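You operate a simulated robot arm through the tools that you are given. There is no shell and no other tool. Be economical: measure what you need, move in short steps, check, and stop when the job is done.

The job below is to be done with a simulated robot arm. You get a single attempt, and the scene is never put back.

Task
With the key off, swap the burnt fan relay for the one that the fan relay label asks for.
Fine: Choose among the three grey relays on the brown dash and leave the burnt one there; then key on so the fan turns; don't start the engine. Leave the other controls and parts alone. Set down upright: burnt relay, what you pick out.

Only the result counts: the job must be done as asked and must still hold three seconds after the hand-in. Knocking over, shifting, dropping, spilling or breaking anything else fails it.

Robot
A 6-joint arm with a two-finger parallel gripper, fixed in place. Base frame: the origin is at the foot of the arm, x ahead of it, y to its left, z up. Units: m, degrees, N and s.
With the tool pointing down near the work surface it reaches from about 0.1 to 0.62 m from the base axis. Its first joint turns from -166.0 to 166.0 degrees. Payload 3.43 kg.
Tool frame: the origin (TCP) lies between the finger pads and is the grasp point; the fingertips stand 0.034 m ahead of it; z points along the fingers, y is the line along which they close. The gripper opens to 0.128 m. The fingers are 0.024 m wide and 0.012 m thick; the gripper's body (0.048 by 0.13 m) begins 0.096 m behind the TCP.
Orientation is told as [roll, pitch, yaw] about the base's x, y, z axes, in that order, counted from this pose: with the fingers straight down and closing along the base's y, the tool's x points along the base's -x, its y along +y and its z along -z.

Tools
- The arm moves only by the tool nudge_tool. Its argument "increments" is a list of rows, each a list of 7 numbers: the closure in counts, from 0 (fully open) to 255 (shut), then the shift along the tool's x, y, z in m, then the turn, a rotation vector about the tool's x, y, z in degrees. In form: [[gripper, dx, dy, dz, rx, ry, rz], ...]. A call has 1 to 20 rows; each row is the pose to reach, as a shift and turn from the pose commanded when the call began, along the tool's axes at that moment. Each row takes 0.2 s and may step no farther than 0.05 m and 8.6 degrees from the row before; otherwise, or with a gripper value out of range, the whole call is refused. A pose out of reach is approached as far as the arm can. The call stops where the force on the tool passes 40 N (or 10 N more than at its start, if that is more) or the arm is blocked; 0.2 s more then pass. Each finger travels about 0.045 m/s and halts on what it meets, pressing with about 26 N; the grip force reading is that of the motor and also rises with nothing between the fingers. The clock runs only during rows and for 0.2 s after the last one: add rows that repeat a pose to give the fingers time. The reply holds the time, the measured pose of the TCP, the force on the tool along the base axes, the opening and the grip force, in the units named above and with some noise, with the torque about the TCP (base axes, N m) and any sound that the robot's microphone picked up, and new pictures: "show" is both (left out), scene, wrist or none.
- Cameras (640 x 400 px; columns grow to the right, rows downward): "scene" is fixed at [0.3988, 0.4986, 1.7873]; the picture's right is [-0.84, -0.54, 0.00], its down [-0.45, 0.71, -0.54] and it looks along [0.29, -0.46, -0.84] (base axes); focal length 309 px, centre (320, 200). "wrist" rides on the gripper at [0.076, -0.011, -0.16] in the tool frame; the picture's right is [0.15, 0.99, 0.00], its down [-0.88, 0.13, -0.46] and it looks along [-0.45, 0.07, 0.89] (tool axes); focal length 234 px, centre (320, 200). There is no depth. A picture from a camera that has moved, and an enlarged one, comes with that camera's place and axes in the base frame and with its lens.
- inspect(camera, box): a new picture of the part [left, top, right, bottom] of that camera's present view, enlarged. No time passes.
- hand_in(): hands the job in; it is judged then, once.

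Work in short steps. Places have to be worked out from the pictures, the camera data and where the tool is seen: move nearer, look again, correct. Check each grasp and each placing, and mend what went wrong. You have 120 turns and 200 pictures in all, those below and enlarged ones among them. Open the gripper and draw the arm clear of the work before you hand the job in, unless the task says otherwise; then end with one line.

The tools are called after ">>>" by a JSON object that holds its "fn" and its "kwargs". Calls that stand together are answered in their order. nudge_tool: Moves the arm, as the interface text tells. Its arguments: {"type":"object","properties":{"increments":{"type":"array","items":{"type":"array","items":{"type":"number"}}},"show":{"type":"string","enum":["both","scene","wrist","none"]}},"required":["increments"]} The other tools are called the same way: inspect (camera, box) takes an enlarged picture of a part of a camera's view; hand_in () hands the job in.

At the start:

```text
time: 0.0
eef_pos: [0.4605, -0.0398, 1.2462]
orientation: [0.0, 0.0, -0.1]
force: [0.0, 0.4, 0.2]
wrist_torque: [0.0, -0.02, -0.01]
opening: 0.1279
gripper_force: 0.1
```

scene: 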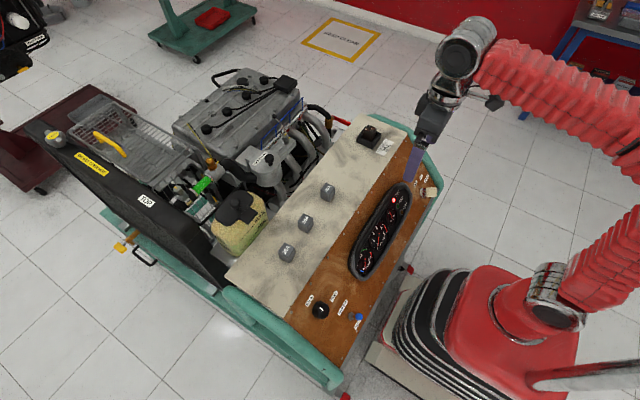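
wrist: 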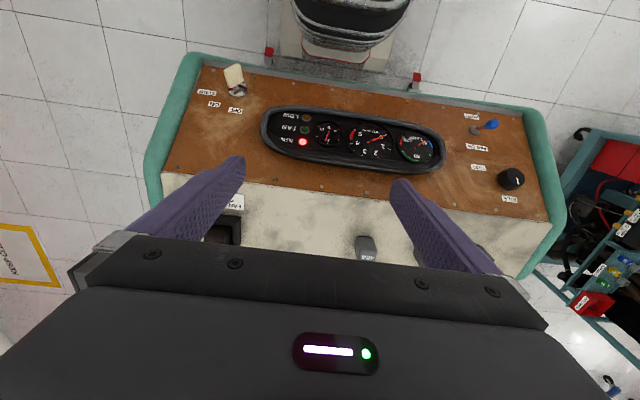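

The scene shows a dash with the relays, the key and the fan relay socket. I enlarge these areas to read the labels.

>>> {"fn": "inspect", "kwargs": {"camera": "scene", "box": [340, 110, 450, 210]}}

>>> {"fn": "inspect", "kwargs": {"camera": "scene", "box": [260, 170, 360, 270]}}

>>> {"fn": "inspect", "kwargs": {"camera": "scene", "box": [290, 270, 390, 350]}}

>>> {"fn": "inspect", "kwargs": {"camera": "wrist", "box": [180, 50, 350, 170]}}

```text
4.00 times, centred on (395, 160) of scene
camera zoom: at [0.3988, 0.4986, 1.7873], right [-0.84, -0.54, 0.0], down [-0.45, 0.71, -0.54], along [0.29, -0.46, -0.84], focal length 1236 px, centre (20, 360)
```

zoom: 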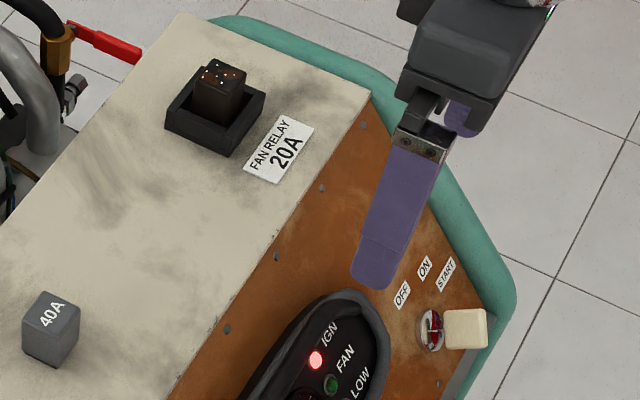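

```text
4.00 times, centred on (310, 220) of scene
camera zoom: at [0.3988, 0.4986, 1.7873], right [-0.84, -0.54, 0.0], down [-0.45, 0.71, -0.54], along [0.29, -0.46, -0.84], focal length 1236 px, centre (360, 120)
```

zoom: 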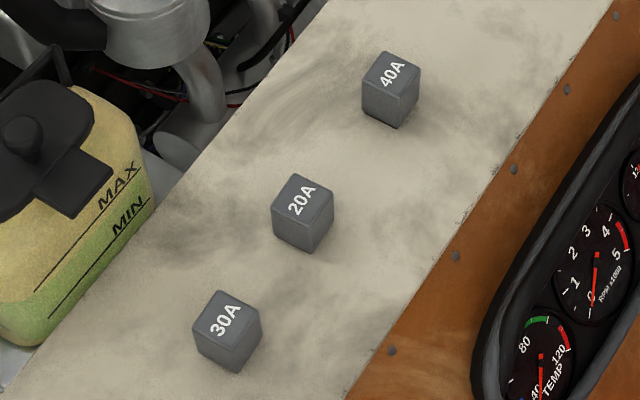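

```text
5.00 times, centred on (340, 310) of scene
camera zoom: at [0.3988, 0.4986, 1.7873], right [-0.84, -0.54, 0.0], down [-0.45, 0.71, -0.54], along [0.29, -0.46, -0.84], focal length 1545 px, centre (220, -350)
```

zoom: 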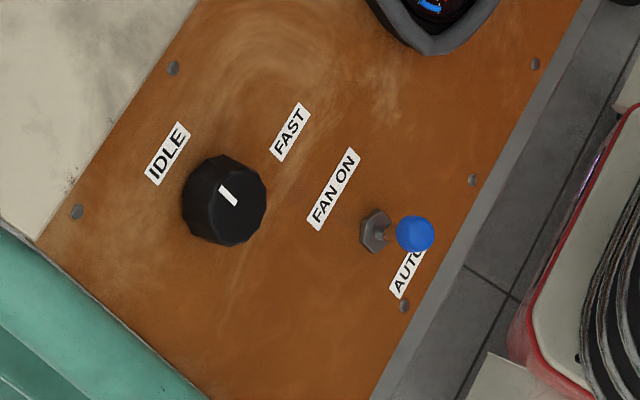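

```text
3.33 times, centred on (265, 110) of wrist
camera zoom: at [0.3859, -0.0498, 1.4052], right [-0.15, 0.99, 0.0], down [0.88, 0.13, 0.46], along [0.45, 0.07, -0.89], focal length 781 px, centre (503, 500)
```

zoom: 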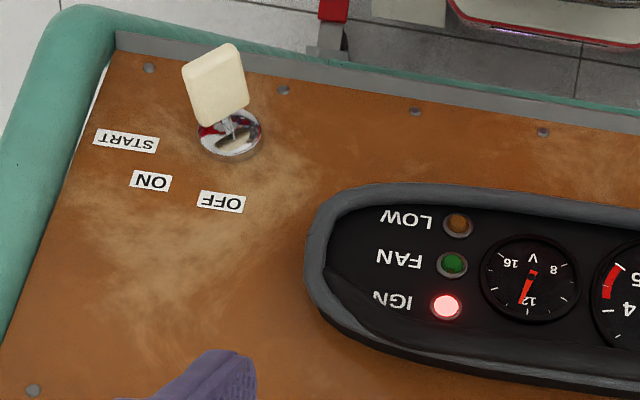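

The label asks for 20A, and the IGN lamp is lit, so the key looks to be ON and has to go OFF first. I estimate the key bow near (0.40, -0.20, 0.92), so I move over it for a closer look.

>>> {"fn": "nudge_tool", "kwargs": {"increments": [[0, 0.02, -0.032, 0.025, 0, 0, 0], [0, 0.04, -0.064, 0.05, 0, 0, 0], [0, 0.06, -0.096, 0.075, 0, 0, 0], [0, 0.08, -0.128, 0.1, 0, 0, 0], [0, 0.1, -0.16, 0.125, 0, 0, 0], [0, 0.1, -0.16, 0.125, 0, 0, 0]]}}

```text
time: 1.4
eef_pos: [0.3613, -0.199, 1.1207]
orientation: [-0.1, 0.1, 0.1]
force: [1.1, 0.2, -0.1]
wrist_torque: [0.02, -0.04, 0.01]
opening: 0.1281
gripper_force: 0.0
camera wrist: at [0.2867, -0.2089, 1.2807], right [-0.15, 0.99, 0.0], down [0.88, 0.13, 0.46], along [0.45, 0.07, -0.89], focal length 234 px, centre (320, 200)
```

scene: 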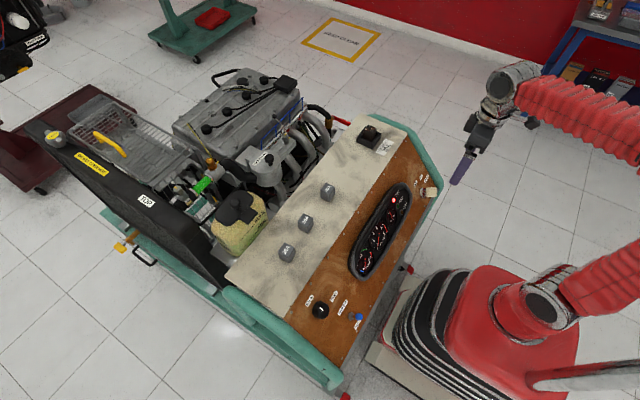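
wrist: 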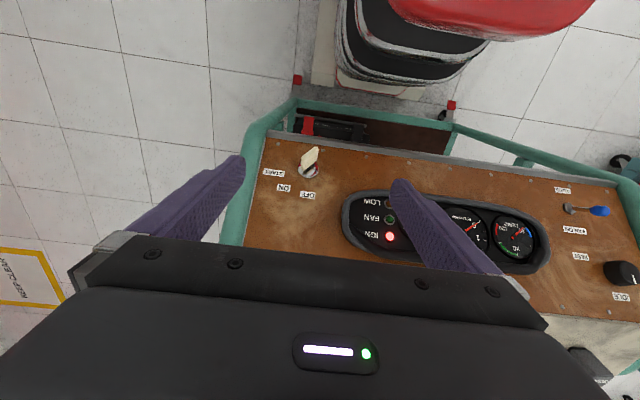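

>>> {"fn": "inspect", "kwargs": {"camera": "wrist", "box": [240, 130, 400, 230]}}

>>> {"fn": "inspect", "kwargs": {"camera": "scene", "box": [396, 165, 460, 205]}}

```text
4.00 times, centred on (320, 180) of wrist
camera zoom: at [0.2867, -0.2089, 1.2807], right [-0.15, 0.99, 0.0], down [0.88, 0.13, 0.46], along [0.45, 0.07, -0.89], focal length 937 px, centre (320, 280)
```

zoom: 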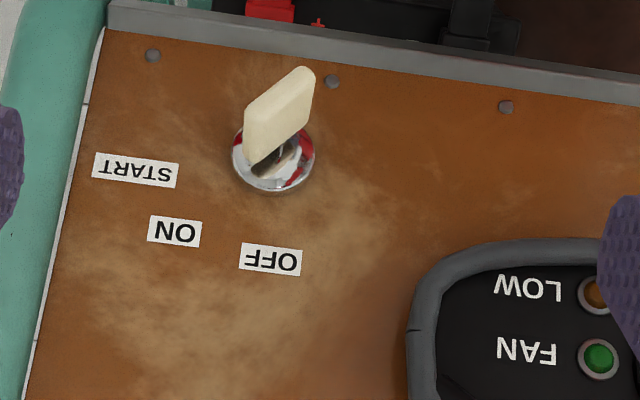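

```text
10.00 times, centred on (428, 185) of scene
camera zoom: at [0.3988, 0.4986, 1.7873], right [-0.84, -0.54, 0.0], down [-0.45, 0.71, -0.54], along [0.29, -0.46, -0.84], focal length 3090 px, centre (-760, 350)
```

zoom: 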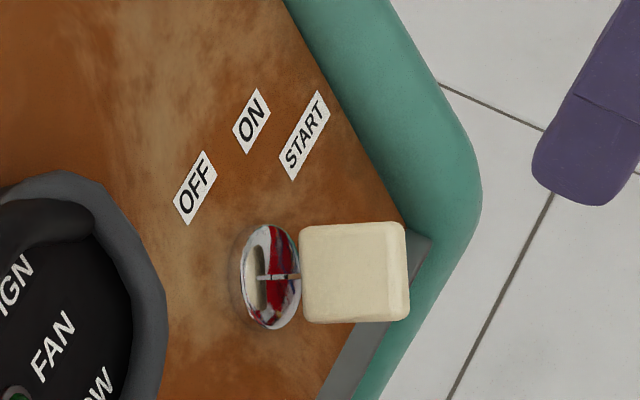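

The key has its bow plate at about 38° clockwise from up, which is ON. The panel slopes about 51°, with normal (-0.78, 0, 0.63). The key axis passes through about (0.423, -0.2075, 0.898). I tilt the tool to face along the panel normal, closing the gripper part way.

>>> {"fn": "nudge_tool", "kwargs": {"increments": [[60, 0.005, 0, 0.01, 0, -8.5, 0], [100, 0.01, 0, 0.02, 0, -17, 0], [120, 0.02, -0.003, 0.03, 0, -25.5, 0], [140, 0.025, -0.005, 0.045, 0, -34, 0], [140, 0.03, -0.0085, 0.06, 0, -42.5, 0], [140, 0.033, -0.0085, 0.08, 0, -51, 0], [140, 0.033, -0.0085, 0.08, 0, -51, 0]]}}

```text
time: 2.5
eef_pos: [0.3769, -0.1339, 1.0551]
orientation: [2.7, -34.8, 11.2]
force: [-0.1, -0.5, -0.5]
wrist_torque: [-0.03, 0.02, -0.01]
opening: 0.0578
gripper_force: 0.1
stopped in row 5: the arm was blocked; the commanded pose is now the measured one
camera wrist: at [0.2307, -0.1811, 1.1417], right [-0.34, 0.94, -0.04], down [0.43, 0.2, 0.88], along [0.84, 0.28, -0.47], focal length 234 px, centre (320, 200)
```

scene: 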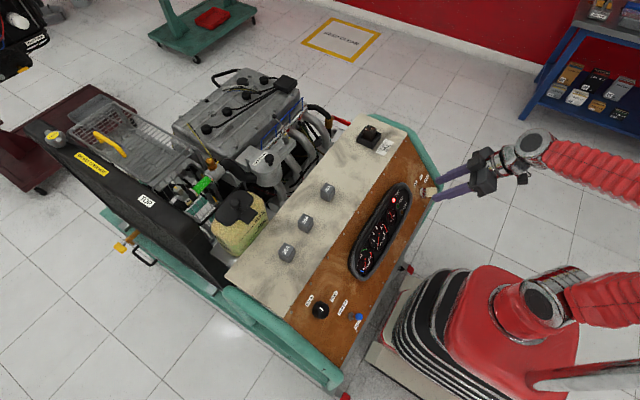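
wrist: 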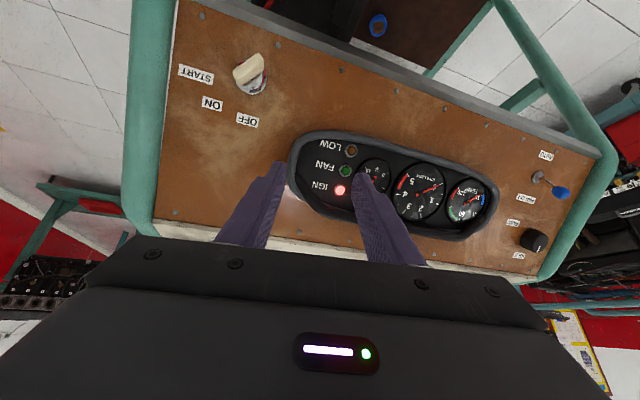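

The arm was blocked, probably at a wrist singularity when pitched back this far. I'll grip the key from above instead, with the tool's axis in the plate's plane at 45° to the key axis. First I return to the nominal orientation.

>>> {"fn": "nudge_tool", "kwargs": {"increments": [[140, -0.0042, -0.012, -0.0135, 1.2, 6.89, 2.33], [140, -0.0084, -0.0241, -0.027, 2.4, 13.78, 4.66], [140, -0.0126, -0.0362, -0.0406, 3.6, 20.68, 6.99], [140, -0.0168, -0.0482, -0.0541, 4.8, 27.57, 9.32], [140, -0.021, -0.0603, -0.0676, 6.0, 34.46, 11.65], [140, -0.021, -0.0603, -0.0676, 6.0, 34.46, 11.65]], "show": "none"}}

```text
time: 3.9
eef_pos: [0.3688, -0.202, 1.1216]
orientation: [-0.2, 0.0, -0.3]
force: [-0.1, 0.0, 0.2]
wrist_torque: [0.02, -0.02, 0.03]
opening: 0.0578
gripper_force: 0.1
```

Back at nominal. I now turn to the in-plane approach orientation above the bow.

>>> {"fn": "nudge_tool", "kwargs": {"increments": [[140, 0, -0.012, 0.018, -5.8, -1.16, 5.22], [140, 0, -0.024, 0.037, -11.6, -2.32, 10.44], [140, -0.001, -0.036, 0.056, -17.4, -3.48, 15.66], [140, -0.002, -0.049, 0.075, -23.2, -4.64, 20.88], [140, -0.002, -0.061, 0.093, -29, -5.8, 26.1], [140, -0.002, -0.061, 0.093, -29, -5.8, 26.1]]}}

```text
time: 5.3
eef_pos: [0.3715, -0.2625, 1.0275]
orientation: [29.4, 0.9, -26.6]
force: [-0.7, -0.2, 0.0]
wrist_torque: [0.02, 0.02, -0.05]
opening: 0.058
gripper_force: 0.0
camera wrist: at [0.2667, -0.3076, 1.1614], right [0.26, 0.83, 0.49], down [0.74, -0.5, 0.45], along [0.61, 0.24, -0.75], focal length 234 px, centre (320, 200)
```

scene: 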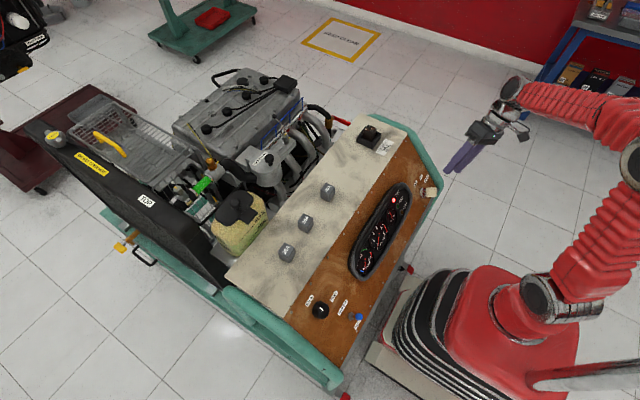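
wrist: 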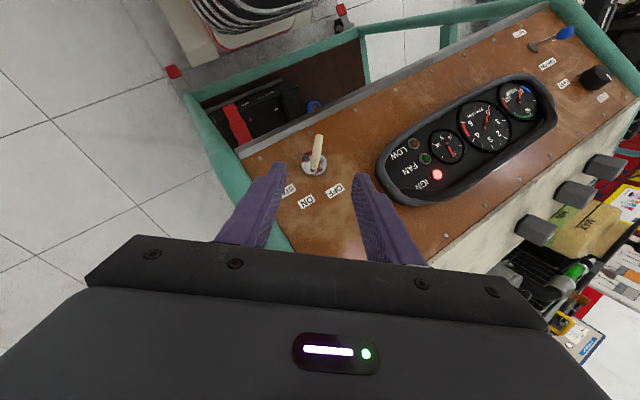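

The plate is seen almost edge-on and between the fingers' lines. I enlarge it to refine the aim.

>>> {"fn": "inspect", "kwargs": {"camera": "wrist", "box": [250, 120, 380, 200]}}

```text
4.92 times, centred on (315, 160) of wrist
camera zoom: at [0.2667, -0.3076, 1.1614], right [0.26, 0.83, 0.49], down [0.74, -0.5, 0.45], along [0.61, 0.24, -0.75], focal length 1153 px, centre (345, 397)
```

zoom: 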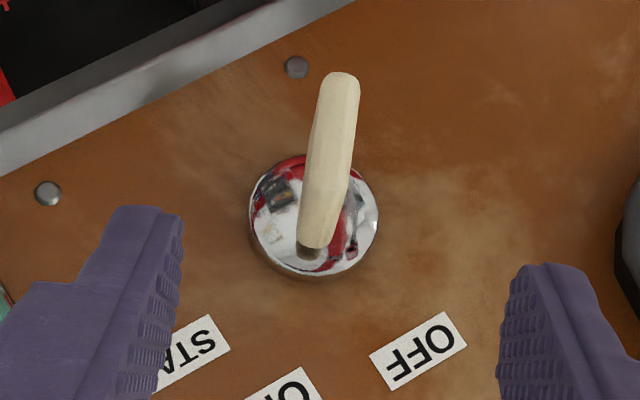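

The bow centre lies within 2 mm of the tool axis and the plate is parallel to the pads. I advance 0.109 m along the tool axis.

>>> {"fn": "nudge_tool", "kwargs": {"increments": [[140, -0.001, -0.001, 0.03, 0, 0, 0], [140, -0.002, -0.0017, 0.06, 0, 0, 0], [140, -0.002, -0.0017, 0.085, 0, 0, 0], [140, -0.002, -0.0017, 0.1, 0, 0, 0], [140, -0.002, -0.0017, 0.109, 0, 0, 0], [140, -0.002, -0.0017, 0.109, 0, 0, 0]], "show": "wrist"}}

>>> {"fn": "inspect", "kwargs": {"camera": "scene", "box": [388, 160, 468, 210]}}

```text
time: 6.7
eef_pos: [0.3948, -0.2154, 0.9311]
orientation: [29.2, 0.9, -26.7]
force: [-0.3, 0.4, -0.3]
wrist_torque: [-0.03, -0.02, -0.01]
opening: 0.0577
gripper_force: 0.0
camera wrist: at [0.29, -0.2604, 1.0658], right [0.26, 0.83, 0.49], down [0.74, -0.5, 0.45], along [0.61, 0.24, -0.75], focal length 234 px, centre (320, 200)
```

wrist: 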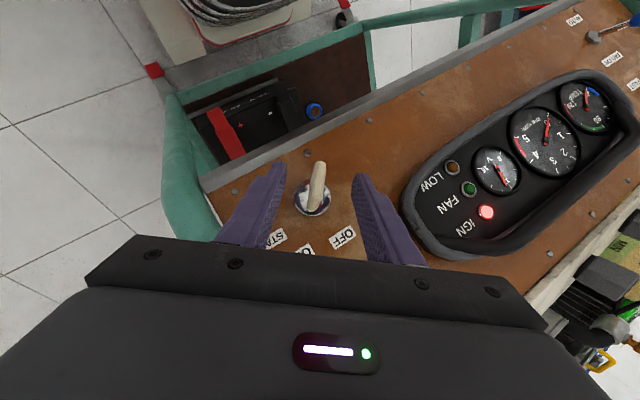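

```text
8.00 times, centred on (428, 185) of scene
camera zoom: at [0.3988, 0.4986, 1.7873], right [-0.84, -0.54, 0.0], down [-0.45, 0.71, -0.54], along [0.29, -0.46, -0.84], focal length 2472 px, centre (-544, 320)
```

zoom: 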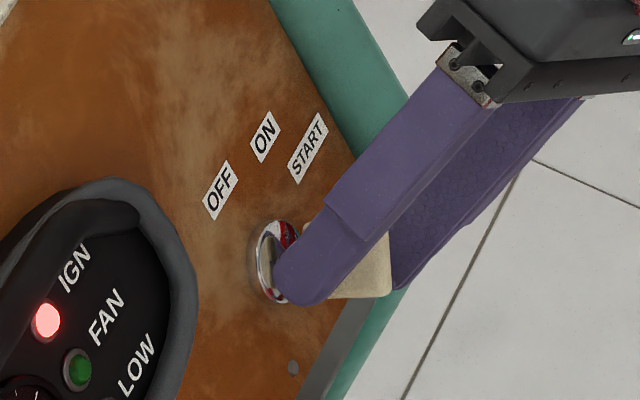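

The fingers straddle the bow clear of the cylinder and panel. I close the gripper on it.

>>> {"fn": "nudge_tool", "kwargs": {"increments": [[200, 0, 0, 0, 0, 0, 0], [230, 0, 0, 0, 0, 0, 0], [245, 0, 0, 0, 0, 0, 0], [255, 0, 0, 0, 0, 0, 0], [255, 0, 0, 0, 0, 0, 0]], "show": "wrist"}}

```text
time: 7.9
eef_pos: [0.3943, -0.2176, 0.9305]
orientation: [29.1, 1.0, -26.8]
force: [-14.3, -27.6, -25.1]
wrist_torque: [-1.33, 1.17, -0.88]
opening: 0.011
gripper_force: 44.3
camera wrist: at [0.2892, -0.2618, 1.0651], right [0.27, 0.83, 0.48], down [0.74, -0.5, 0.45], along [0.61, 0.24, -0.75], focal length 234 px, centre (320, 200)
```

wrist: 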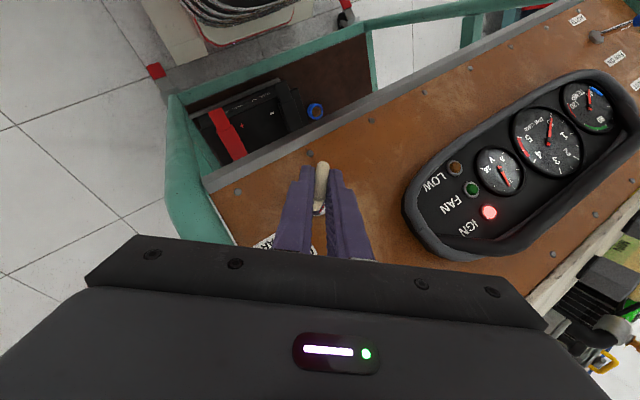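

The grip holds (11 mm plate), but a 40 N side load shows the tool sits about 2.5 mm too far along +y of the tool. I relieve that.

>>> {"fn": "nudge_tool", "kwargs": {"increments": [[255, 0, -0.0013, 0, 0, 0, 0], [255, 0, -0.0025, 0, 0, 0, 0], [255, 0, -0.0025, 0, 0, 0, 0]], "show": "none"}}

```text
time: 8.7
eef_pos: [0.3931, -0.2191, 0.9312]
orientation: [29.4, 0.8, -26.5]
force: [-1.4, 0.0, -18.9]
wrist_torque: [-1.19, 0.58, -1.13]
opening: 0.0107
gripper_force: 45.1
```

Side load is relieved. I now rotate about the key axis (counter-clockwise seen from the robot) by 20°, then check the forces.

>>> {"fn": "nudge_tool", "kwargs": {"increments": [[255, 0, 0.001, 0, 3.55, 0, -3.53], [255, 0.0001, 0.002, 0.0001, 7.11, 0, -7.05], [255, 0.0003, 0.003, 0.0003, 10.66, 0, -10.58], [255, 0.0005, 0.0039, 0.0005, 14.2, 0, -14.1], [255, 0.0005, 0.0039, 0.0005, 14.2, 0, -14.1]], "show": "wrist"}}

```text
time: 9.9
eef_pos: [0.3952, -0.2142, 0.9324]
orientation: [14.5, -4.4, -13.6]
force: [0.3, 7.2, 0.2]
wrist_torque: [-0.55, 1.15, -0.76]
opening: 0.01
gripper_force: 43.6
camera wrist: at [0.2986, -0.2427, 1.0772], right [0.06, 0.97, 0.24], down [0.82, -0.19, 0.54], along [0.57, 0.16, -0.81], focal length 234 px, centre (320, 200)
```

wrist: 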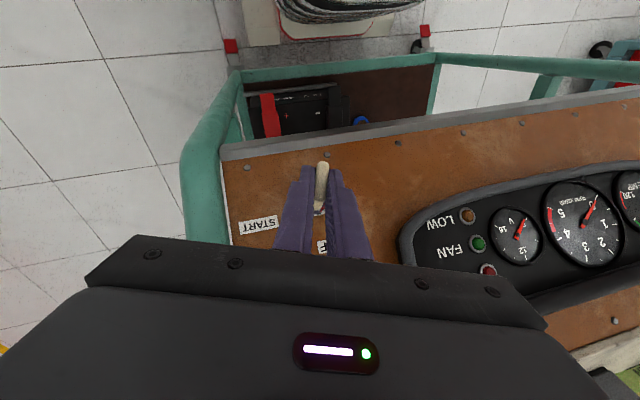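

Rotation goes easily, and IGN already looks dimmed. I continue another 20°.

>>> {"fn": "nudge_tool", "kwargs": {"increments": [[255, 0, 0.001, 0, 3.55, 0, -3.53], [255, 0.0001, 0.002, 0.0001, 7.11, 0, -7.05], [255, 0.0003, 0.003, 0.0003, 10.66, 0, -10.58], [255, 0.0005, 0.0039, 0.0005, 14.2, 0, -14.1], [255, 0.0005, 0.0039, 0.0005, 14.2, 0, -14.1]], "show": "wrist"}}

>>> {"fn": "inspect", "kwargs": {"camera": "scene", "box": [380, 160, 460, 210]}}

```text
time: 11.1
eef_pos: [0.396, -0.2087, 0.933]
orientation: [-0.9, -6.1, 0.5]
force: [2.3, 22.0, 12.7]
wrist_torque: [1.74, 0.2, 0.21]
opening: 0.0102
gripper_force: 43.5
camera wrist: at [0.3036, -0.2186, 1.0833], right [-0.15, 0.99, -0.03], down [0.83, 0.14, 0.54], along [0.54, 0.06, -0.84], focal length 234 px, centre (320, 200)
```

wrist: 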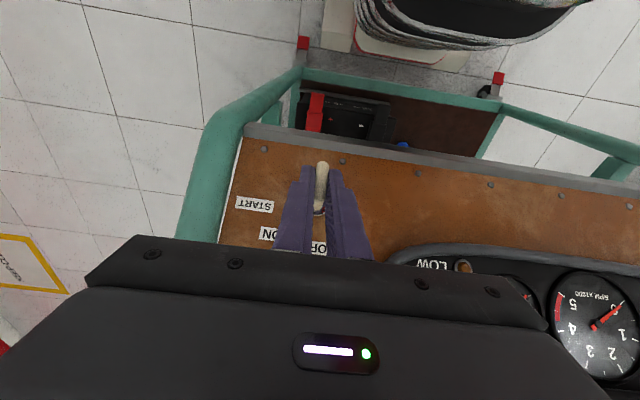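

```text
8.00 times, centred on (420, 185) of scene
camera zoom: at [0.3988, 0.4986, 1.7873], right [-0.84, -0.54, 0.0], down [-0.45, 0.71, -0.54], along [0.29, -0.46, -0.84], focal length 2472 px, centre (-480, 320)
```

zoom: 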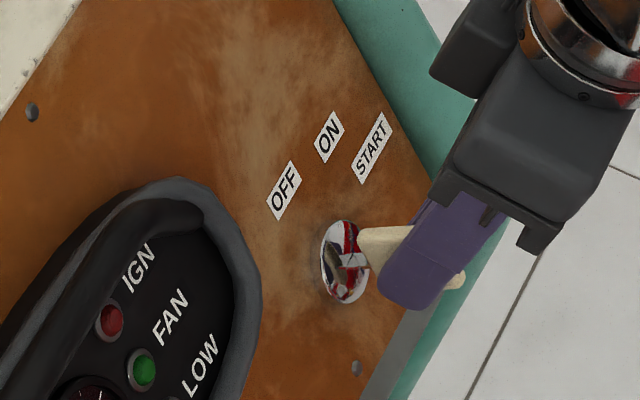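

The key is at OFF and IGN is dark. I open the fingers and back away along the tool axis.

>>> {"fn": "nudge_tool", "kwargs": {"increments": [[200, 0, 0, 0, 0, 0, 0], [150, 0, 0, 0, 0, 0, 0], [140, 0, 0, 0, 0, 0, 0], [140, 0, 0, 0, 0, 0, 0], [140, 0, 0, -0.04, 0, 0, 0], [140, 0, 0, -0.08, 0, 0, 0], [140, 0, 0, -0.12, 0, 0, 0], [140, 0, 0, -0.17, 0, 0, 0], [140, 0, 0, -0.22, 0, 0, 0], [140, 0, 0, -0.26, 0, 0, 0], [140, 0, 0, -0.26, 0, 0, 0]]}}

>>> {"fn": "inspect", "kwargs": {"camera": "scene", "box": [380, 160, 460, 210]}}

```text
time: 13.5
eef_pos: [0.3673, -0.2074, 1.1885]
orientation: [-0.9, -6.0, 0.5]
force: [-0.1, -0.2, 0.3]
wrist_torque: [0.0, -0.04, -0.03]
opening: 0.0576
gripper_force: 0.1
camera wrist: at [0.2752, -0.2154, 1.3403], right [-0.15, 0.99, -0.03], down [0.83, 0.14, 0.54], along [0.54, 0.06, -0.84], focal length 234 px, centre (320, 200)
```

scene: 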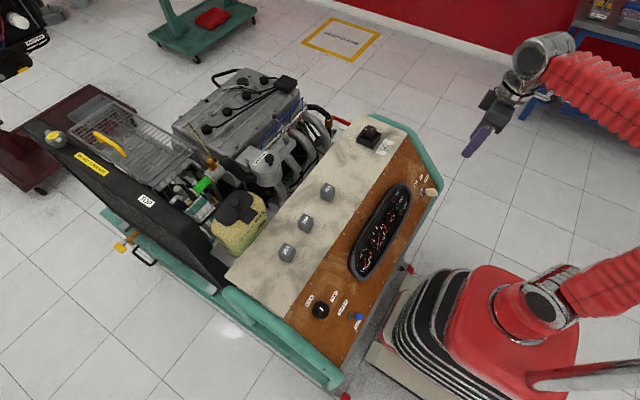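
wrist: 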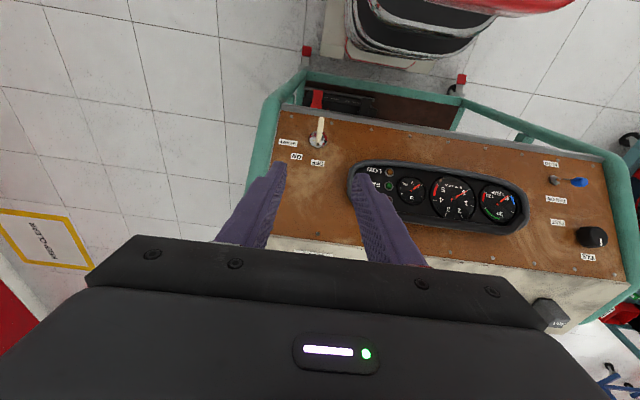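

```text
8.00 times, centred on (420, 185) of scene
camera zoom: at [0.3988, 0.4986, 1.7873], right [-0.84, -0.54, 0.0], down [-0.45, 0.71, -0.54], along [0.29, -0.46, -0.84], focal length 2472 px, centre (-480, 320)
```

zoom: 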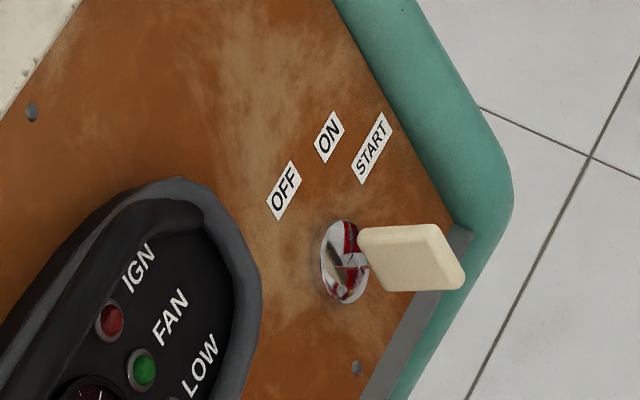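

Key is OFF. Now I go above the fan relay socket, with the tool vertical, to look.

>>> {"fn": "nudge_tool", "kwargs": {"increments": [[140, -0.037, 0.007, -0.014, 0, 2, 0], [140, -0.074, 0.015, -0.028, -0.3, 4, 0.2], [140, -0.11, 0.022, -0.04, -0.6, 6, 0.4], [140, -0.147, 0.03, -0.0435, -0.9, 6, 0.5], [140, -0.184, 0.037, -0.0435, -0.9, 6, 0.5], [140, -0.22, 0.045, -0.0435, -0.9, 6, 0.5], [140, -0.24, 0.052, -0.0435, -0.9, 6, 0.5], [140, -0.24, 0.052, -0.0435, -0.9, 6, 0.5]]}}

```text
time: 15.3
eef_pos: [0.5999, -0.1526, 1.2581]
orientation: [0.0, 0.0, -0.3]
force: [0.4, 0.4, -0.6]
wrist_torque: [0.01, -0.01, 0.01]
opening: 0.0578
gripper_force: 0.1
camera wrist: at [0.5249, -0.1627, 1.4171], right [-0.14, 0.99, 0.0], down [0.88, 0.13, 0.46], along [0.45, 0.07, -0.89], focal length 234 px, centre (320, 200)
```

scene: 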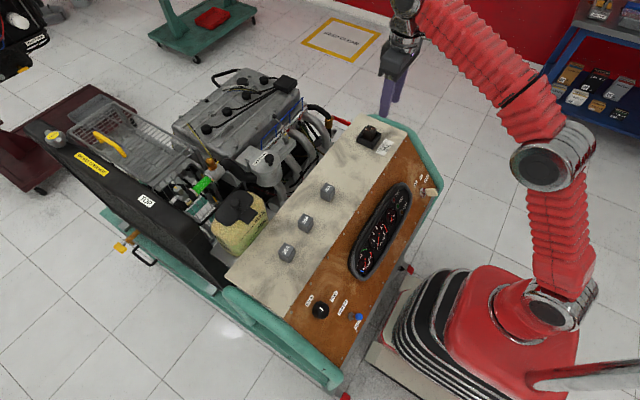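
wrist: 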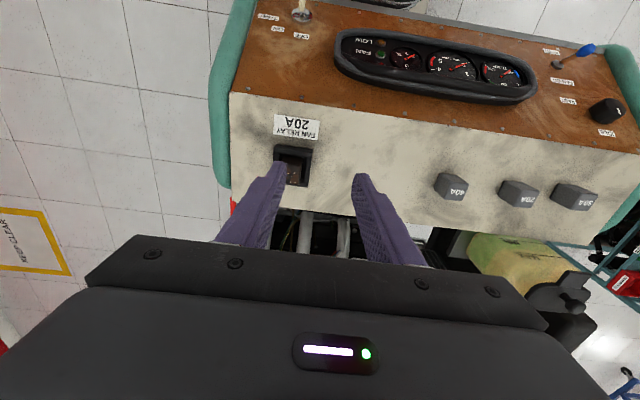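

>>> {"fn": "inspect", "kwargs": {"camera": "wrist", "box": [250, 100, 378, 180]}}

>>> {"fn": "inspect", "kwargs": {"camera": "wrist", "box": [400, 130, 640, 280]}}

>>> {"fn": "inspect", "kwargs": {"camera": "scene", "box": [336, 115, 400, 155]}}

>>> {"fn": "inspect", "kwargs": {"camera": "scene", "box": [265, 175, 361, 235]}}

```text
5.00 times, centred on (314, 140) of wrist
camera zoom: at [0.5249, -0.1627, 1.4171], right [-0.14, 0.99, 0.0], down [0.88, 0.13, 0.46], along [0.45, 0.07, -0.89], focal length 1171 px, centre (350, 500)
```

zoom: 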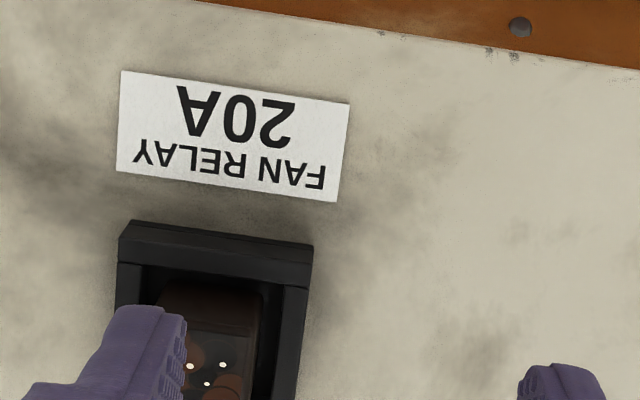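

```text
2.67 times, centred on (520, 205) of wrist
camera zoom: at [0.5249, -0.1627, 1.4171], right [-0.14, 0.99, 0.0], down [0.88, 0.13, 0.46], along [0.45, 0.07, -0.89], focal length 624 px, centre (-213, 187)
```

zoom: 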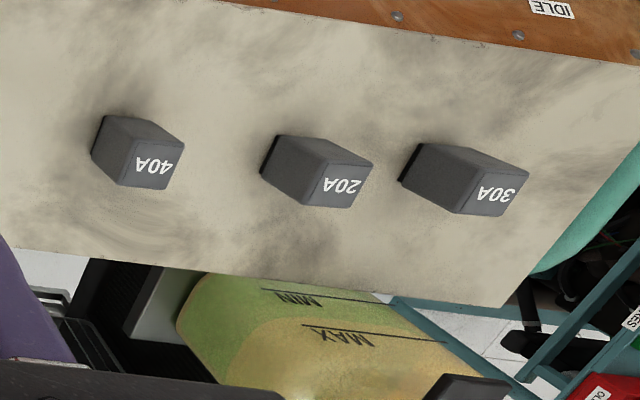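

```text
10.00 times, centred on (368, 135) of scene
camera zoom: at [0.3988, 0.4986, 1.7873], right [-0.84, -0.54, 0.0], down [-0.45, 0.71, -0.54], along [0.29, -0.46, -0.84], focal length 3090 px, centre (-160, 850)
```

zoom: 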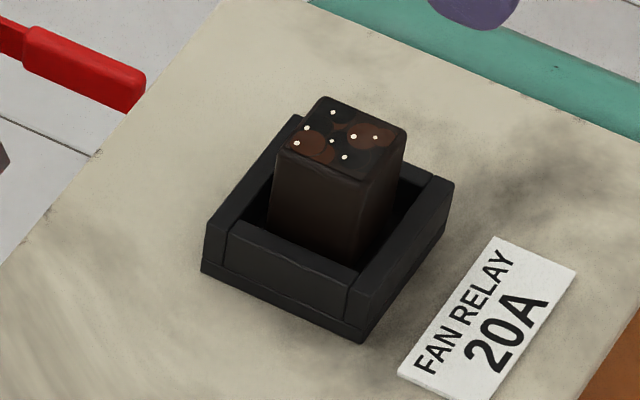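

```text
6.67 times, centred on (313, 205) of scene
camera zoom: at [0.3988, 0.4986, 1.7873], right [-0.84, -0.54, 0.0], down [-0.45, 0.71, -0.54], along [0.29, -0.46, -0.84], focal length 2060 px, centre (367, 167)
```

zoom: 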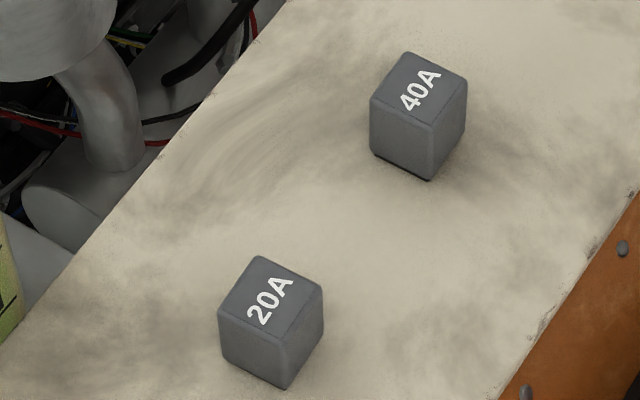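

From two views I place the burnt relay's top at (0.646, -0.186, 1.099), the socket rim at z≈1.074 and the 20A relay's top at (0.640, 0.186, 1.087). All of them are about 30 mm wide and axis-aligned. I descend to hover over the burnt relay.

>>> {"fn": "nudge_tool", "kwargs": {"increments": [[140, -0.012, -0.008, 0.025, 0, 0, 0], [140, -0.024, -0.016, 0.05, 0, 0, 0], [140, -0.036, -0.025, 0.075, 0, 0, 0], [140, -0.046, -0.033, 0.1, 0, 0, 0], [140, -0.046, -0.033, 0.1, 0, 0, 0]]}}

>>> {"fn": "inspect", "kwargs": {"camera": "scene", "box": [336, 105, 416, 155]}}

>>> {"fn": "inspect", "kwargs": {"camera": "wrist", "box": [240, 120, 400, 220]}}

```text
time: 16.5
eef_pos: [0.6469, -0.1863, 1.1603]
orientation: [0.1, -0.1, -0.1]
force: [0.4, -0.9, -0.9]
wrist_torque: [-0.02, -0.01, 0.0]
opening: 0.0576
gripper_force: 0.0
camera wrist: at [0.5716, -0.1966, 1.3185], right [-0.14, 0.99, 0.0], down [0.88, 0.13, 0.46], along [0.45, 0.07, -0.89], focal length 234 px, centre (320, 200)
```

scene: 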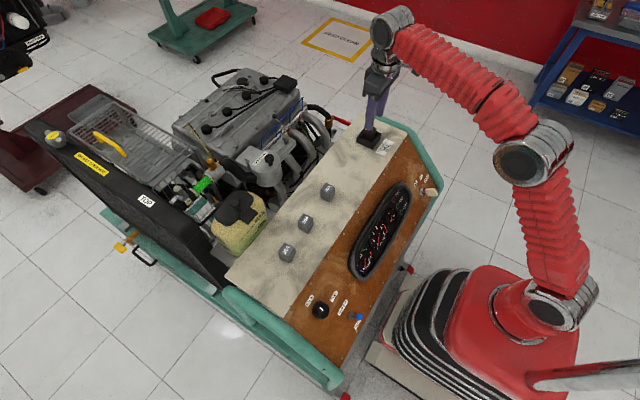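
wrist: 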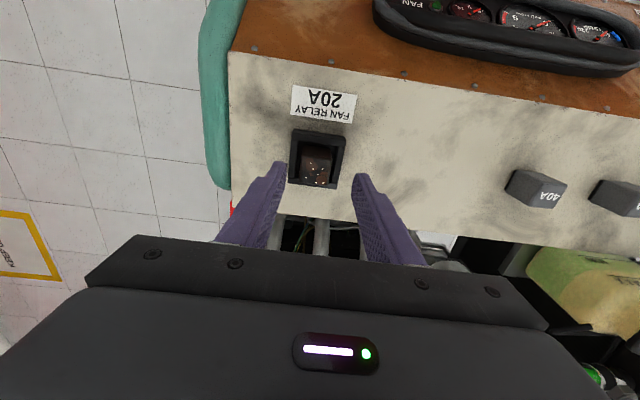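

```text
8.00 times, centred on (376, 130) of scene
camera zoom: at [0.3988, 0.4986, 1.7873], right [-0.84, -0.54, 0.0], down [-0.45, 0.71, -0.54], along [0.29, -0.46, -0.84], focal length 2472 px, centre (-128, 760)
```

zoom: 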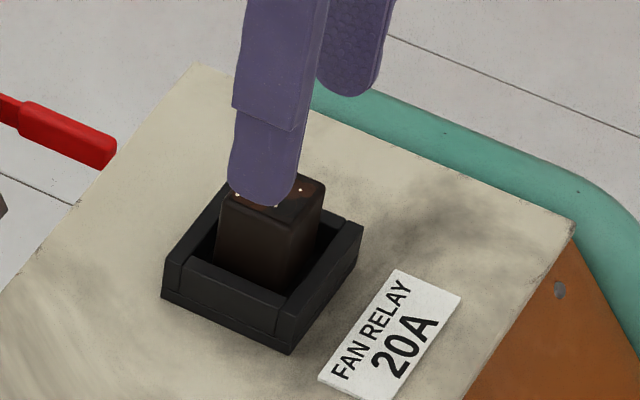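

```text
4.00 times, centred on (320, 170) of wrist
camera zoom: at [0.5716, -0.1966, 1.3185], right [-0.14, 0.99, 0.0], down [0.88, 0.13, 0.46], along [0.45, 0.07, -0.89], focal length 937 px, centre (320, 320)
```

zoom: 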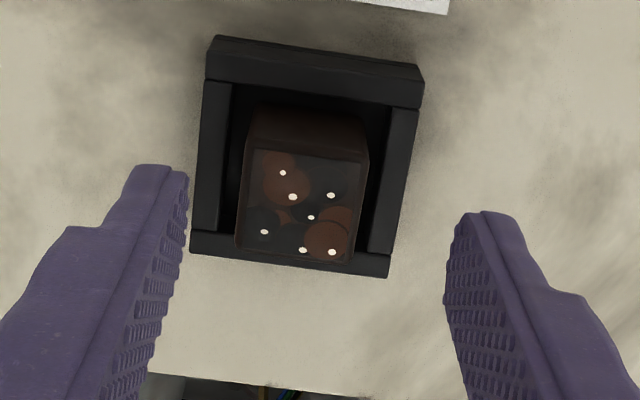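

The relay's top centre is about 4 mm further in x and 2 mm toward -y than the tool. I correct and descend, so the tips stay just above the socket rim.

>>> {"fn": "nudge_tool", "kwargs": {"increments": [[140, -0.004, -0.0022, 0.015, 0, 0, 0], [140, -0.004, -0.0022, 0.03, 0, 0, 0], [140, -0.004, -0.0022, 0.04, 0, 0, 0], [140, -0.004, -0.0022, 0.047, 0, 0, 0], [140, -0.004, -0.0022, 0.047, 0, 0, 0]]}}

>>> {"fn": "inspect", "kwargs": {"camera": "wrist", "box": [240, 120, 400, 220]}}

>>> {"fn": "inspect", "kwargs": {"camera": "scene", "box": [336, 105, 416, 155]}}

```text
time: 17.7
eef_pos: [0.6506, -0.1881, 1.1114]
orientation: [0.0, 0.0, -0.1]
force: [-0.8, 0.0, 0.1]
wrist_torque: [0.01, 0.02, -0.02]
opening: 0.0581
gripper_force: 0.1
camera wrist: at [0.5758, -0.1984, 1.2705], right [-0.14, 0.99, 0.0], down [0.88, 0.13, 0.46], along [0.45, 0.07, -0.89], focal length 234 px, centre (320, 200)
```

scene: 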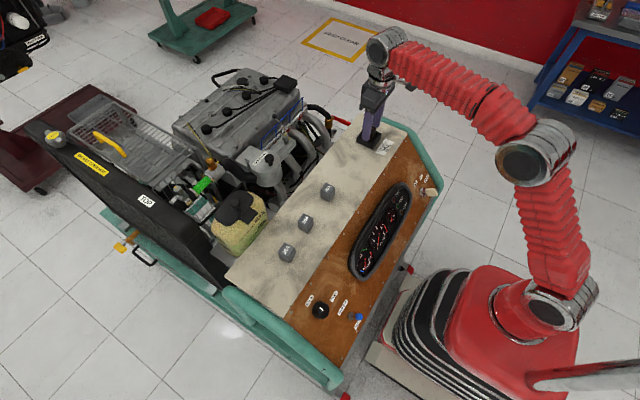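
wrist: 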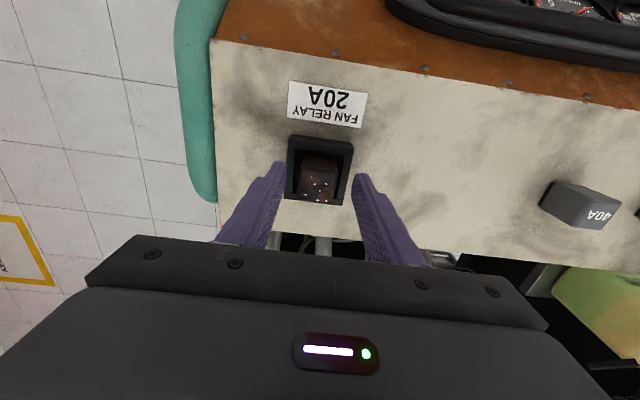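

```text
4.00 times, centred on (320, 170) of wrist
camera zoom: at [0.5758, -0.1984, 1.2705], right [-0.14, 0.99, 0.0], down [0.88, 0.13, 0.46], along [0.45, 0.07, -0.89], focal length 937 px, centre (320, 320)
```

zoom: 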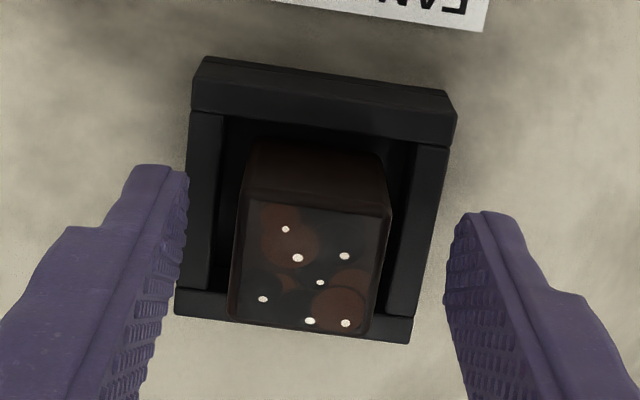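

```text
8.00 times, centred on (376, 130) of scene
camera zoom: at [0.3988, 0.4986, 1.7873], right [-0.84, -0.54, 0.0], down [-0.45, 0.71, -0.54], along [0.29, -0.46, -0.84], focal length 2472 px, centre (-128, 760)
```

zoom: 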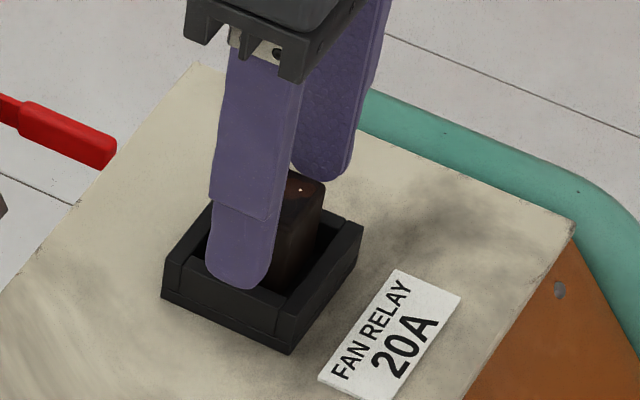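

The relay is now within about 1 mm of centre. I close the gripper on it.

>>> {"fn": "nudge_tool", "kwargs": {"increments": [[170, 0, -0.001, 0, 0, 0, 0], [190, 0, -0.001, 0, 0, 0, 0], [210, 0, -0.001, 0, 0, 0, 0], [230, 0, -0.001, 0, 0, 0, 0], [230, 0, -0.001, 0, 0, 0, 0]], "show": "none"}}

```text
time: 18.9
eef_pos: [0.6503, -0.1892, 1.1116]
orientation: [0.0, 0.0, -0.1]
force: [0.1, 0.1, 0.6]
wrist_torque: [0.04, -0.01, -0.02]
opening: 0.031
gripper_force: 25.8
```

Clean grip at 31 mm with no side load. I lift straight up.

>>> {"fn": "nudge_tool", "kwargs": {"increments": [[235, 0, 0, -0.005, 0, 0, 0], [235, 0, 0, -0.012, 0, 0, 0], [235, 0, 0, -0.025, 0, 0, 0], [235, 0, 0, -0.04, 0, 0, 0], [235, 0, 0, -0.06, 0, 0, 0], [235, 0, 0, -0.06, 0, 0, 0]]}}

>>> {"fn": "inspect", "kwargs": {"camera": "scene", "box": [336, 85, 432, 145]}}

>>> {"fn": "inspect", "kwargs": {"camera": "wrist", "box": [240, 110, 400, 210]}}

```text
time: 20.3
eef_pos: [0.6493, -0.1884, 1.1727]
orientation: [-0.1, 0.0, 0.0]
force: [0.0, 0.7, -0.6]
wrist_torque: [0.02, -0.01, -0.04]
opening: 0.0311
gripper_force: 26.1
camera wrist: at [0.575, -0.1984, 1.3317], right [-0.14, 0.99, 0.0], down [0.88, 0.13, 0.46], along [0.45, 0.07, -0.89], focal length 234 px, centre (320, 200)
```

scene: 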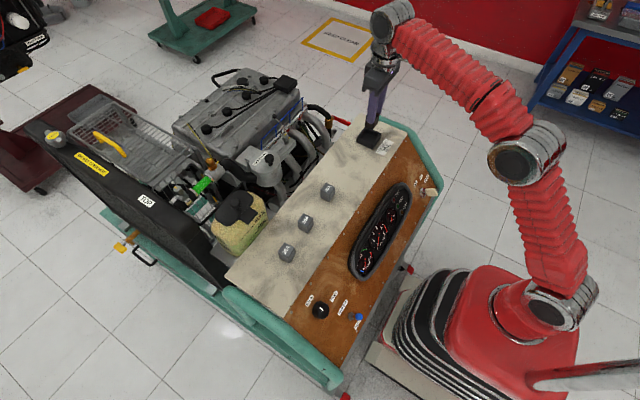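
wrist: 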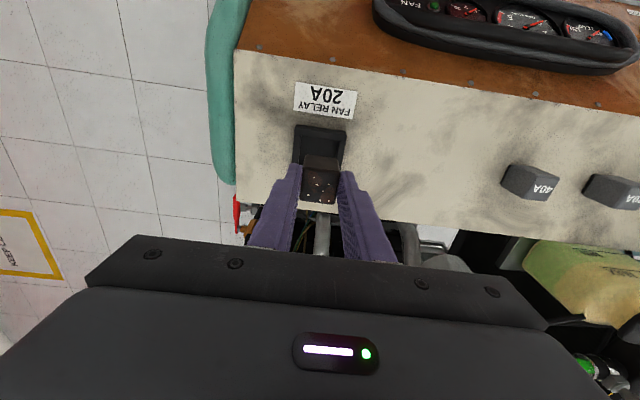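

```text
6.67 times, centred on (384, 115) of scene
camera zoom: at [0.3988, 0.4986, 1.7873], right [-0.84, -0.54, 0.0], down [-0.45, 0.71, -0.54], along [0.29, -0.46, -0.84], focal length 2060 px, centre (-107, 767)
```

zoom: 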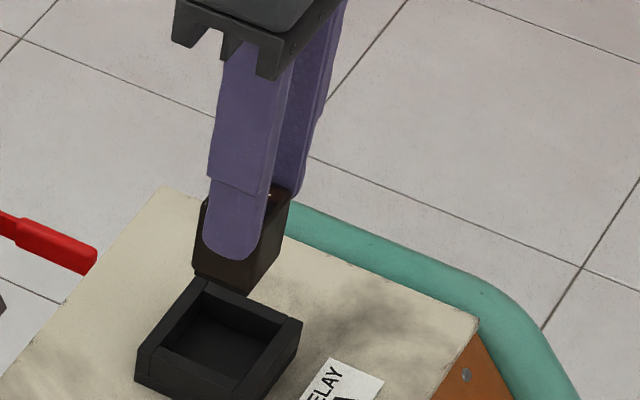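

```text
4.00 times, centred on (320, 160) of wrist
camera zoom: at [0.575, -0.1984, 1.3317], right [-0.14, 0.99, 0.0], down [0.88, 0.13, 0.46], along [0.45, 0.07, -0.89], focal length 937 px, centre (320, 360)
```

zoom: 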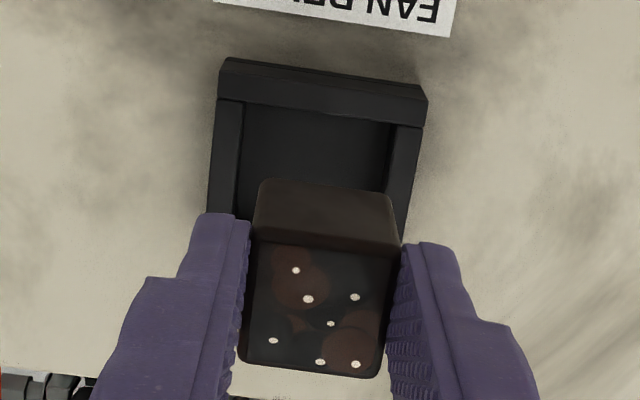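

The relay is out. I carry it to a free spot on the shelf at about (0.63, -0.06) and stop just above the surface.

>>> {"fn": "nudge_tool", "kwargs": {"increments": [[235, 0.004, 0.03, 0, 0, 0, 0], [235, 0.009, 0.06, 0, 0, 0, 0], [235, 0.014, 0.095, 0, 0, 0, 0], [235, 0.02, 0.129, 0, 0, 0, 0], [235, 0.02, 0.129, 0.02, 0, 0, 0], [235, 0.02, 0.129, 0.045, 0, 0, 0], [235, 0.02, 0.129, 0.063, 0, 0, 0], [235, 0.02, 0.129, 0.063, 0, 0, 0]]}}

>>> {"fn": "inspect", "kwargs": {"camera": "scene", "box": [310, 115, 390, 165]}}

```text
time: 22.1
eef_pos: [0.6302, -0.0592, 1.1087]
orientation: [0.1, -0.1, -0.1]
force: [-0.2, 0.0, -0.1]
wrist_torque: [0.0, 0.02, -0.03]
opening: 0.0308
gripper_force: 26.2
camera wrist: at [0.5551, -0.0702, 1.2681], right [-0.14, 0.99, 0.0], down [0.88, 0.13, 0.46], along [0.45, 0.07, -0.89], focal length 234 px, centre (320, 200)
```

scene: 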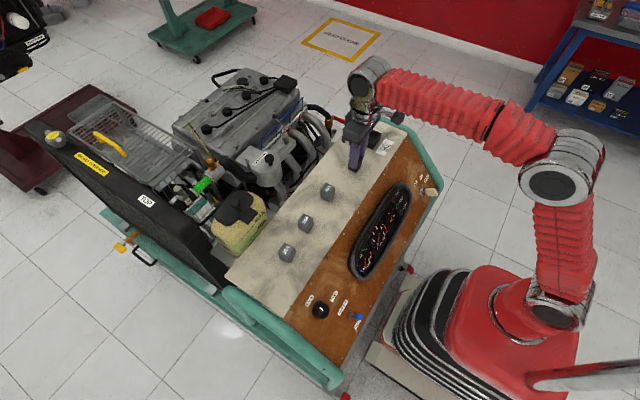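
wrist: 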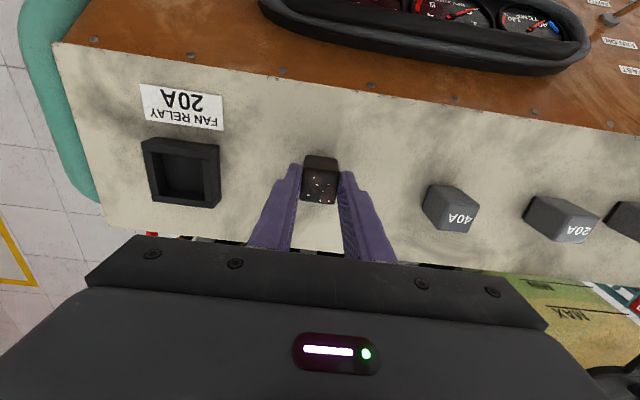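

```text
8.00 times, centred on (350, 140) of scene
camera zoom: at [0.3988, 0.4986, 1.7873], right [-0.84, -0.54, 0.0], down [-0.45, 0.71, -0.54], along [0.29, -0.46, -0.84], focal length 2472 px, centre (80, 680)
```

zoom: 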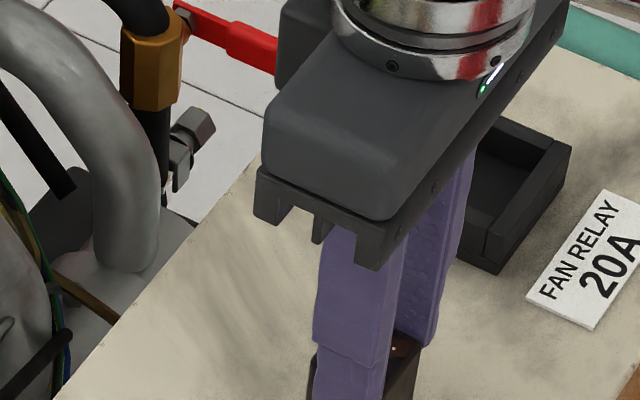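

I creep down in small steps, watching the force.

>>> {"fn": "nudge_tool", "kwargs": {"increments": [[235, 0, 0, 0.0015, 0, 0, 0], [235, 0, 0, 0.003, 0, 0, 0], [235, 0, 0, 0.0045, 0, 0, 0], [235, 0, 0, 0.006, 0, 0, 0]], "show": "none"}}

```text
time: 23.1
eef_pos: [0.631, -0.059, 1.1033]
orientation: [-0.1, -0.2, -0.1]
force: [-1.3, 0.5, 14.1]
wrist_torque: [0.04, 0.06, -0.01]
opening: 0.0311
gripper_force: 26.3
```

Contact on the shelf at TCP z≈1.1035. I release slowly, then rise.

>>> {"fn": "nudge_tool", "kwargs": {"increments": [[235, 0, 0, -0.0007, 0, 0, 0], [190, 0, 0, -0.0007, 0, 0, 0], [150, 0, 0, -0.0007, 0, 0, 0], [140, 0, 0, -0.0007, 0, 0, 0], [140, 0, 0, -0.0007, 0, 0, 0], [140, 0, 0, -0.02, 0, 0, 0], [140, 0, 0, -0.05, 0, 0, 0], [140, 0, 0, -0.08, 0, 0, 0], [140, 0, 0, -0.08, 0, 0, 0]], "show": "wrist"}}

```text
time: 25.1
eef_pos: [0.6326, -0.0593, 1.1816]
orientation: [0.0, 0.0, -0.1]
force: [-0.2, 0.0, 0.6]
wrist_torque: [-0.02, 0.0, 0.0]
opening: 0.0575
gripper_force: 0.1
camera wrist: at [0.5572, -0.0707, 1.3417], right [-0.14, 0.99, 0.0], down [0.88, 0.13, 0.46], along [0.45, 0.07, -0.89], focal length 234 px, centre (320, 200)
```

wrist: 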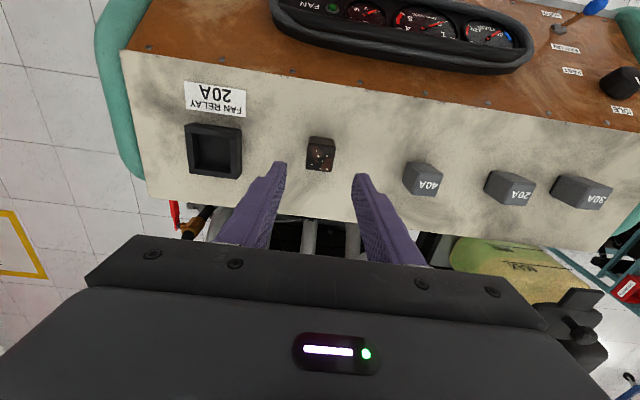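

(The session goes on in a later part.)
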